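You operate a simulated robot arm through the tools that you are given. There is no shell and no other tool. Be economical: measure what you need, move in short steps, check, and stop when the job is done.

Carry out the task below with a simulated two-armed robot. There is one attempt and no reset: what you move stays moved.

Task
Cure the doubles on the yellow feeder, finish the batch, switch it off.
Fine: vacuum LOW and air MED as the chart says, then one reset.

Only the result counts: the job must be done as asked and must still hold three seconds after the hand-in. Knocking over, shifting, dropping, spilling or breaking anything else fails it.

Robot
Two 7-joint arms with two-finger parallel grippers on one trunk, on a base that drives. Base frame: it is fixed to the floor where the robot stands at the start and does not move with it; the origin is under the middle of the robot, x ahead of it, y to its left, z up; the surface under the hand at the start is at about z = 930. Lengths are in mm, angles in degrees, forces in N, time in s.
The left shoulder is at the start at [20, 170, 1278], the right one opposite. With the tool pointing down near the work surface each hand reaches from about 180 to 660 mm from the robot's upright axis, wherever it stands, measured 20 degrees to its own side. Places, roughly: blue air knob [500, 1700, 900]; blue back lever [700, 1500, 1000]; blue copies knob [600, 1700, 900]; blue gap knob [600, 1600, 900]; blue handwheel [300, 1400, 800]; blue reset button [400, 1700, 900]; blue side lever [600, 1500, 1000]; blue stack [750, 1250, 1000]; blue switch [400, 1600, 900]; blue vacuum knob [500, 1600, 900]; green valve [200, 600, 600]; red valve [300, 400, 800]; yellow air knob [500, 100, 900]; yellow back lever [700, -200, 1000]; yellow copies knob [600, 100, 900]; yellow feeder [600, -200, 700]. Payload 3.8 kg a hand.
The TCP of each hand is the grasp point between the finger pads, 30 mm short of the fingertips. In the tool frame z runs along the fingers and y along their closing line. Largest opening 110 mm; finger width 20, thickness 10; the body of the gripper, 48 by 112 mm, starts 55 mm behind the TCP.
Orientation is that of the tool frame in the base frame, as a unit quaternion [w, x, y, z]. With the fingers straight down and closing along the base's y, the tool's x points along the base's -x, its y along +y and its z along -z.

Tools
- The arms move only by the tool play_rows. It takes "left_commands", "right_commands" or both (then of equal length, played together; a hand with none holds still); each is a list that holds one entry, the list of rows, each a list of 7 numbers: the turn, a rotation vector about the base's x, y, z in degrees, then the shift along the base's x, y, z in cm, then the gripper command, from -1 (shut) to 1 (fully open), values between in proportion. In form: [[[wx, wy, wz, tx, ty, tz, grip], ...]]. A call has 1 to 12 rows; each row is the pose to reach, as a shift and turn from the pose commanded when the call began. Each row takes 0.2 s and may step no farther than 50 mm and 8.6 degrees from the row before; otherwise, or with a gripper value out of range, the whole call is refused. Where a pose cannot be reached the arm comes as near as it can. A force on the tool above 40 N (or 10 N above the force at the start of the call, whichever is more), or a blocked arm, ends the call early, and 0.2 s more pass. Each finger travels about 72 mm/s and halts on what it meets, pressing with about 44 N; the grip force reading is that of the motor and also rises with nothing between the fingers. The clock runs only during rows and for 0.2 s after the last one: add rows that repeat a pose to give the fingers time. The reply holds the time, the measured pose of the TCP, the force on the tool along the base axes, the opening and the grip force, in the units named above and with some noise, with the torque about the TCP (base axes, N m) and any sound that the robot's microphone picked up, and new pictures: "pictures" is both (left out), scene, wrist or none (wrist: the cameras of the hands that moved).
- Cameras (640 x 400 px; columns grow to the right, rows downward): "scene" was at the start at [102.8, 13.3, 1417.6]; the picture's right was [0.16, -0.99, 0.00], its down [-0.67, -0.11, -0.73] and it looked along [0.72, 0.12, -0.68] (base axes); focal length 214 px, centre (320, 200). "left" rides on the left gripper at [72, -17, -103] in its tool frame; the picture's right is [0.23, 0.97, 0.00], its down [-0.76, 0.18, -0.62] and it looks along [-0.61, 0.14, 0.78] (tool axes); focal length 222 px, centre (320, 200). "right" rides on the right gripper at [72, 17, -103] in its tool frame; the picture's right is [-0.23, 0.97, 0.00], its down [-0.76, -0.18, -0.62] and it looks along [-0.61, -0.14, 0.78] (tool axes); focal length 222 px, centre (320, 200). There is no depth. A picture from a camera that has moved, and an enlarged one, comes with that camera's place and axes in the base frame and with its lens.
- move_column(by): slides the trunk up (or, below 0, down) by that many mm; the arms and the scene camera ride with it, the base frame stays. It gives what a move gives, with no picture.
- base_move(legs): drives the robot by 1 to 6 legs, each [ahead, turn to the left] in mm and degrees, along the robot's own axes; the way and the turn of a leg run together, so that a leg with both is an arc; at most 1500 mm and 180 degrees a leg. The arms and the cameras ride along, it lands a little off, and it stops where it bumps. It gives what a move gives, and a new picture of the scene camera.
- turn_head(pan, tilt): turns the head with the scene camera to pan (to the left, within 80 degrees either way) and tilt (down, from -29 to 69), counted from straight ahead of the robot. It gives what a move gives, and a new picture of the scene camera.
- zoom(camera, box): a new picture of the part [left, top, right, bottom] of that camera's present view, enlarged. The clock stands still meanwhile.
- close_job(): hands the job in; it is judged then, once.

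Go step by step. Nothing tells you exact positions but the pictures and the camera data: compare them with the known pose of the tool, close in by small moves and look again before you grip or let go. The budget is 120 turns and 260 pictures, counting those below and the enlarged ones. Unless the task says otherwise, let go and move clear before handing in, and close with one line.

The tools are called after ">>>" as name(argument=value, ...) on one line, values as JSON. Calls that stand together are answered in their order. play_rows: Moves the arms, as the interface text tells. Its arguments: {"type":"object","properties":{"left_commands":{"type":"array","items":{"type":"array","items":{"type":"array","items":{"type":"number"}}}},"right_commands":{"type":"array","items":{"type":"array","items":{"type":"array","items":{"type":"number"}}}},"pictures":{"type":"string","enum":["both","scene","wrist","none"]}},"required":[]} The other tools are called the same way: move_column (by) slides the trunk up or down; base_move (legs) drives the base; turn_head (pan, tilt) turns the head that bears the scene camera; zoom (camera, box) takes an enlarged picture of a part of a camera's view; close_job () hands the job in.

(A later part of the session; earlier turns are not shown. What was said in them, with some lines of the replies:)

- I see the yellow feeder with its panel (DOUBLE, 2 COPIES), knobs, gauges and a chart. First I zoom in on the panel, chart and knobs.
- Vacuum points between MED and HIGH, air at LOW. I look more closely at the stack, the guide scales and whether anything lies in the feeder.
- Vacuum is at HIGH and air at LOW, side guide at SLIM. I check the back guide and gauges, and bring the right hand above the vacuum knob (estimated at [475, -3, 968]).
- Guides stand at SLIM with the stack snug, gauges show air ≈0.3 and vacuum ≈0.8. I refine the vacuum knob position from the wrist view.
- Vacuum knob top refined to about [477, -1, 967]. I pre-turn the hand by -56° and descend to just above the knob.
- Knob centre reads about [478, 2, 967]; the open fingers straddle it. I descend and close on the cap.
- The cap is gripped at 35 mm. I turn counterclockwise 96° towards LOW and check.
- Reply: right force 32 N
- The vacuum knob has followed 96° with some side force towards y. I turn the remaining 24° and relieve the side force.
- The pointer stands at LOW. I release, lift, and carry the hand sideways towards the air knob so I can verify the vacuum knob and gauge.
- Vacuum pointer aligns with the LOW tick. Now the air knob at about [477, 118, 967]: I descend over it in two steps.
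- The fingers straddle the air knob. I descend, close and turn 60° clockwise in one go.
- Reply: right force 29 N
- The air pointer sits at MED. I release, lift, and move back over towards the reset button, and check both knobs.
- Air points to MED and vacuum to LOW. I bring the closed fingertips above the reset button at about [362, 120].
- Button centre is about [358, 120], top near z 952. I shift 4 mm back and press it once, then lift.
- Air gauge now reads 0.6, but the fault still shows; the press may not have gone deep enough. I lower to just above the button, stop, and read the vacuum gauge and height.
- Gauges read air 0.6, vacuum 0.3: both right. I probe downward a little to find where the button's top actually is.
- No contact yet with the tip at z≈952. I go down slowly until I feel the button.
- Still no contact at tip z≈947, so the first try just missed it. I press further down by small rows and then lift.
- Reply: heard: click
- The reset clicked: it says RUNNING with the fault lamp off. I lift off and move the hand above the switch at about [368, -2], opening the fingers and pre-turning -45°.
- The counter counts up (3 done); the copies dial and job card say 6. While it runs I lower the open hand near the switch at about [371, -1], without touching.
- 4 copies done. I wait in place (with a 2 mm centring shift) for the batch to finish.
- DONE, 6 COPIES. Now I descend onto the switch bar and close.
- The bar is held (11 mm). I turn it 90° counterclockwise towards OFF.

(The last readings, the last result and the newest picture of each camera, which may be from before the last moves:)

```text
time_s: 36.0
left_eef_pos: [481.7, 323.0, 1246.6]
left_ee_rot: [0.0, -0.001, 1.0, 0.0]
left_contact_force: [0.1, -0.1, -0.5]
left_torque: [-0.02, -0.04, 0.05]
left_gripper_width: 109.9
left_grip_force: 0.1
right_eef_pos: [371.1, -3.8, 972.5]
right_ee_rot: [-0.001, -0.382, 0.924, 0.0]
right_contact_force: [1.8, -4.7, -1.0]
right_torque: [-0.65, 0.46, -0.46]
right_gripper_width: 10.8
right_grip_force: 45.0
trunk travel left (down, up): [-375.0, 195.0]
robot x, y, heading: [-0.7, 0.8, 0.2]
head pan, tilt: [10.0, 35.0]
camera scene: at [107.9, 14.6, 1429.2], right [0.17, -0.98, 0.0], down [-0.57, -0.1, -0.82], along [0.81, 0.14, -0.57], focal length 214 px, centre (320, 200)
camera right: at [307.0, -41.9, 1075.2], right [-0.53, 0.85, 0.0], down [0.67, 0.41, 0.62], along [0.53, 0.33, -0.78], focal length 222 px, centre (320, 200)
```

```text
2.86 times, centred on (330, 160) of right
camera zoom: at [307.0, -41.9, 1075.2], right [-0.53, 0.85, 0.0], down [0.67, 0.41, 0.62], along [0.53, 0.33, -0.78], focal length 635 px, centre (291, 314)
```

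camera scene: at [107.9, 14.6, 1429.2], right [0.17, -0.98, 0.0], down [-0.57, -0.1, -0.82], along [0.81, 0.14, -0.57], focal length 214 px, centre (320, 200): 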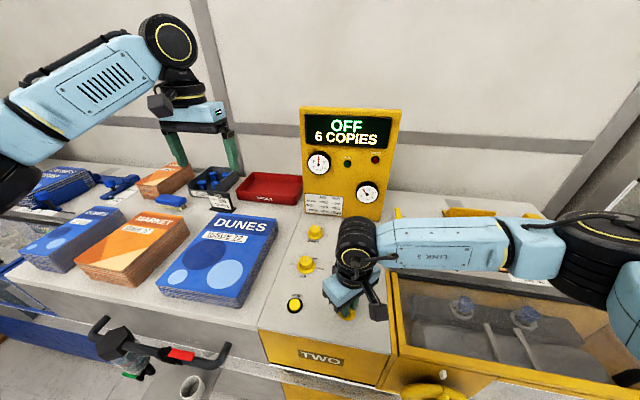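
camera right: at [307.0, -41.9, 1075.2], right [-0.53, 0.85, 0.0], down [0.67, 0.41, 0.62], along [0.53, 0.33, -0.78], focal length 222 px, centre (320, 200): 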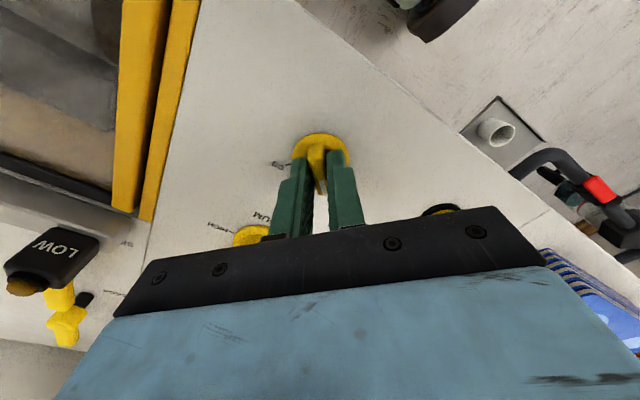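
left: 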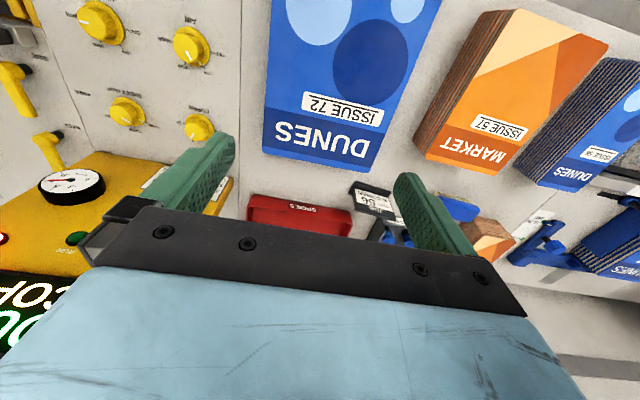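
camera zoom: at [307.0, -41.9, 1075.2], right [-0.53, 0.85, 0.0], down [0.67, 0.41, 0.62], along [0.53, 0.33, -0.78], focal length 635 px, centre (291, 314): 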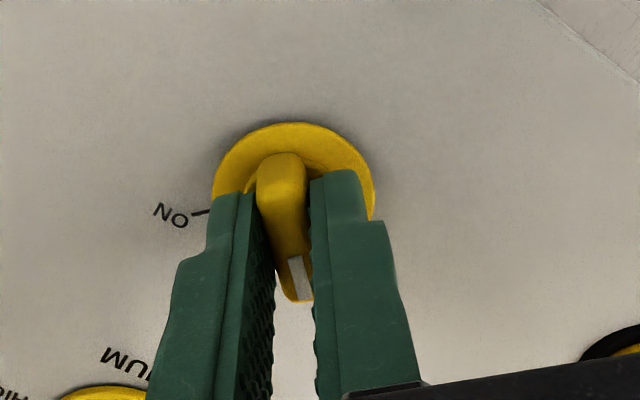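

The display reads OFF with 6 copies. I release, lift straight up and check everything.

>>> play_rows(right_commands=[[[0, 0, 0, 0, 0, 0, -0.3], [0, 0, 0, 0, 0, 0, -0.3], [0, 0, 0, 0, 0, 3, -0.3], [0, 0, 0, 0, 0, 7, -0.3], [0, 0, 0, -1, -4, 11, -0.3], [0, 0, 0, -2, -8, 15, -0.3], [0, 0, 0, -2, -8, 19, -0.3], [0, 0, 0, -2, -8, 19, -0.3]]], pictures="scene")

>>> zoom(camera="scene", box=[250, 100, 410, 220])

>>> zoom(camera="scene", box=[260, 200, 420, 330])

```text
refused: row 5 steps farther than a row can; nothing moved
```

```text
3.33 times, centred on (330, 160) of scene
camera zoom: at [107.9, 14.6, 1429.2], right [0.17, -0.98, 0.0], down [-0.57, -0.1, -0.82], along [0.81, 0.14, -0.57], focal length 715 px, centre (287, 333)
```

zoom: 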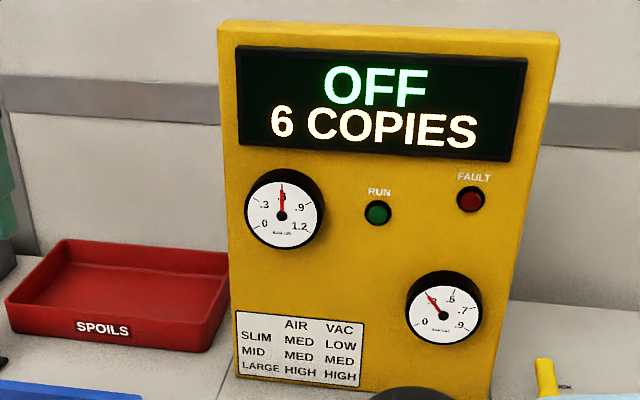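

```text
3.08 times, centred on (340, 265) of scene
camera zoom: at [107.9, 14.6, 1429.2], right [0.17, -0.98, 0.0], down [-0.57, -0.1, -0.82], along [0.81, 0.14, -0.57], focal length 660 px, centre (258, 0)
```

zoom: 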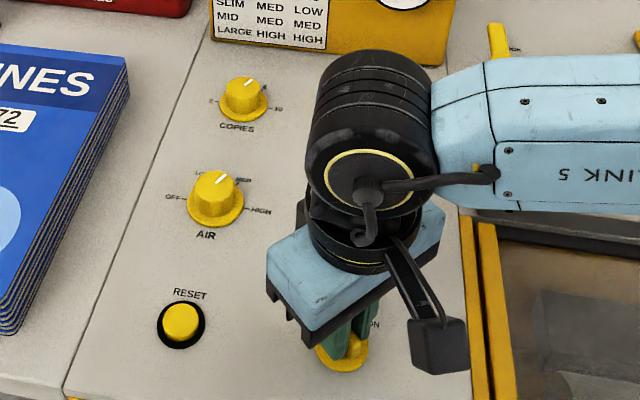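

The lift was refused for one step being too long; I repeat it with shorter steps.

>>> play_rows(right_commands=[[[0, 0, 0, 0, 0, 0, -0.3], [0, 0, 0, 0, 0, 0, -0.3], [0, 0, 0, 0, 0, 3, -0.3], [0, 0, 0, 0, 0, 7, -0.3], [0, 0, 0, 0, 0, 11, -0.3], [0, 0, 0, 0, 0, 15, -0.3], [0, 0, 0, 0, -3, 18, -0.3], [0, 0, 0, 0, -6, 20, -0.3], [0, 0, 0, 0, -6, 20, -0.3]]], pictures="scene")

>>> zoom(camera="scene", box=[250, 100, 420, 330])

```text
time_s: 38.0
left_eef_pos: [480.6, 324.9, 1247.0]
left_ee_rot: [0.001, -0.001, 1.0, 0.0]
left_contact_force: [0.6, 0.3, -0.3]
left_torque: [-0.01, -0.02, -0.03]
left_gripper_width: 110.3
left_grip_force: 0.1
right_eef_pos: [370.1, -63.1, 1170.9]
right_ee_rot: [0.0, -0.383, 0.924, 0.0]
right_contact_force: [0.1, 0.7, -0.7]
right_torque: [-0.03, 0.0, 0.01]
right_gripper_width: 38.4
right_grip_force: 0.1
trunk travel left (down, up): [-375.0, 195.0]
robot x, y, heading: [-0.7, 0.7, -0.1]
head pan, tilt: [10.0, 35.0]
camera scene: at [107.7, 15.7, 1429.1], right [0.17, -0.98, 0.0], down [-0.56, -0.1, -0.82], along [0.81, 0.14, -0.57], focal length 214 px, centre (320, 200)
```

scene: 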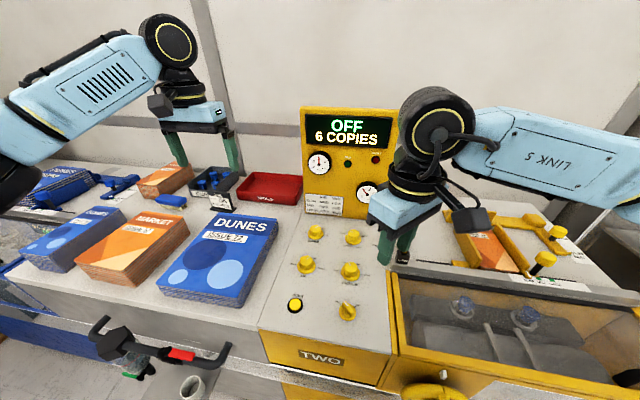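

```text
1.74 times, centred on (335, 215) of scene
camera zoom: at [107.7, 15.7, 1429.1], right [0.17, -0.98, 0.0], down [-0.56, -0.1, -0.82], along [0.81, 0.14, -0.57], focal length 373 px, centre (294, 174)
```

zoom: 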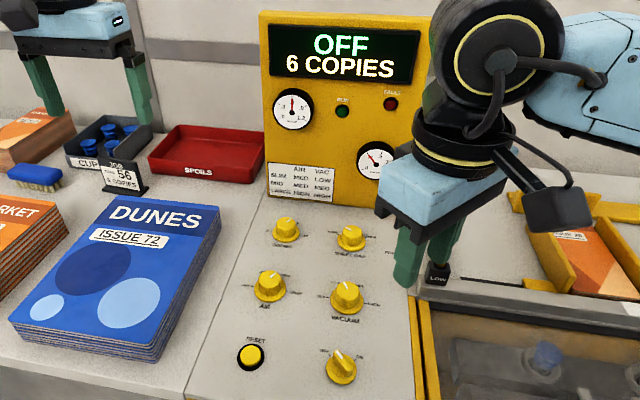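

The feeder reads OFF with 6 copies, vacuum is at LOW, air is at MED, and the hand is clear. Handing in.

>>> close_job()

```text
The job is handed in.
```

The yellow feeder's doubles are cured: I set vacuum to LOW and air to MED, and one reset cleared the fault. The batch then ran through to 6 copies, I switched the feeder off, and the job is handed in.
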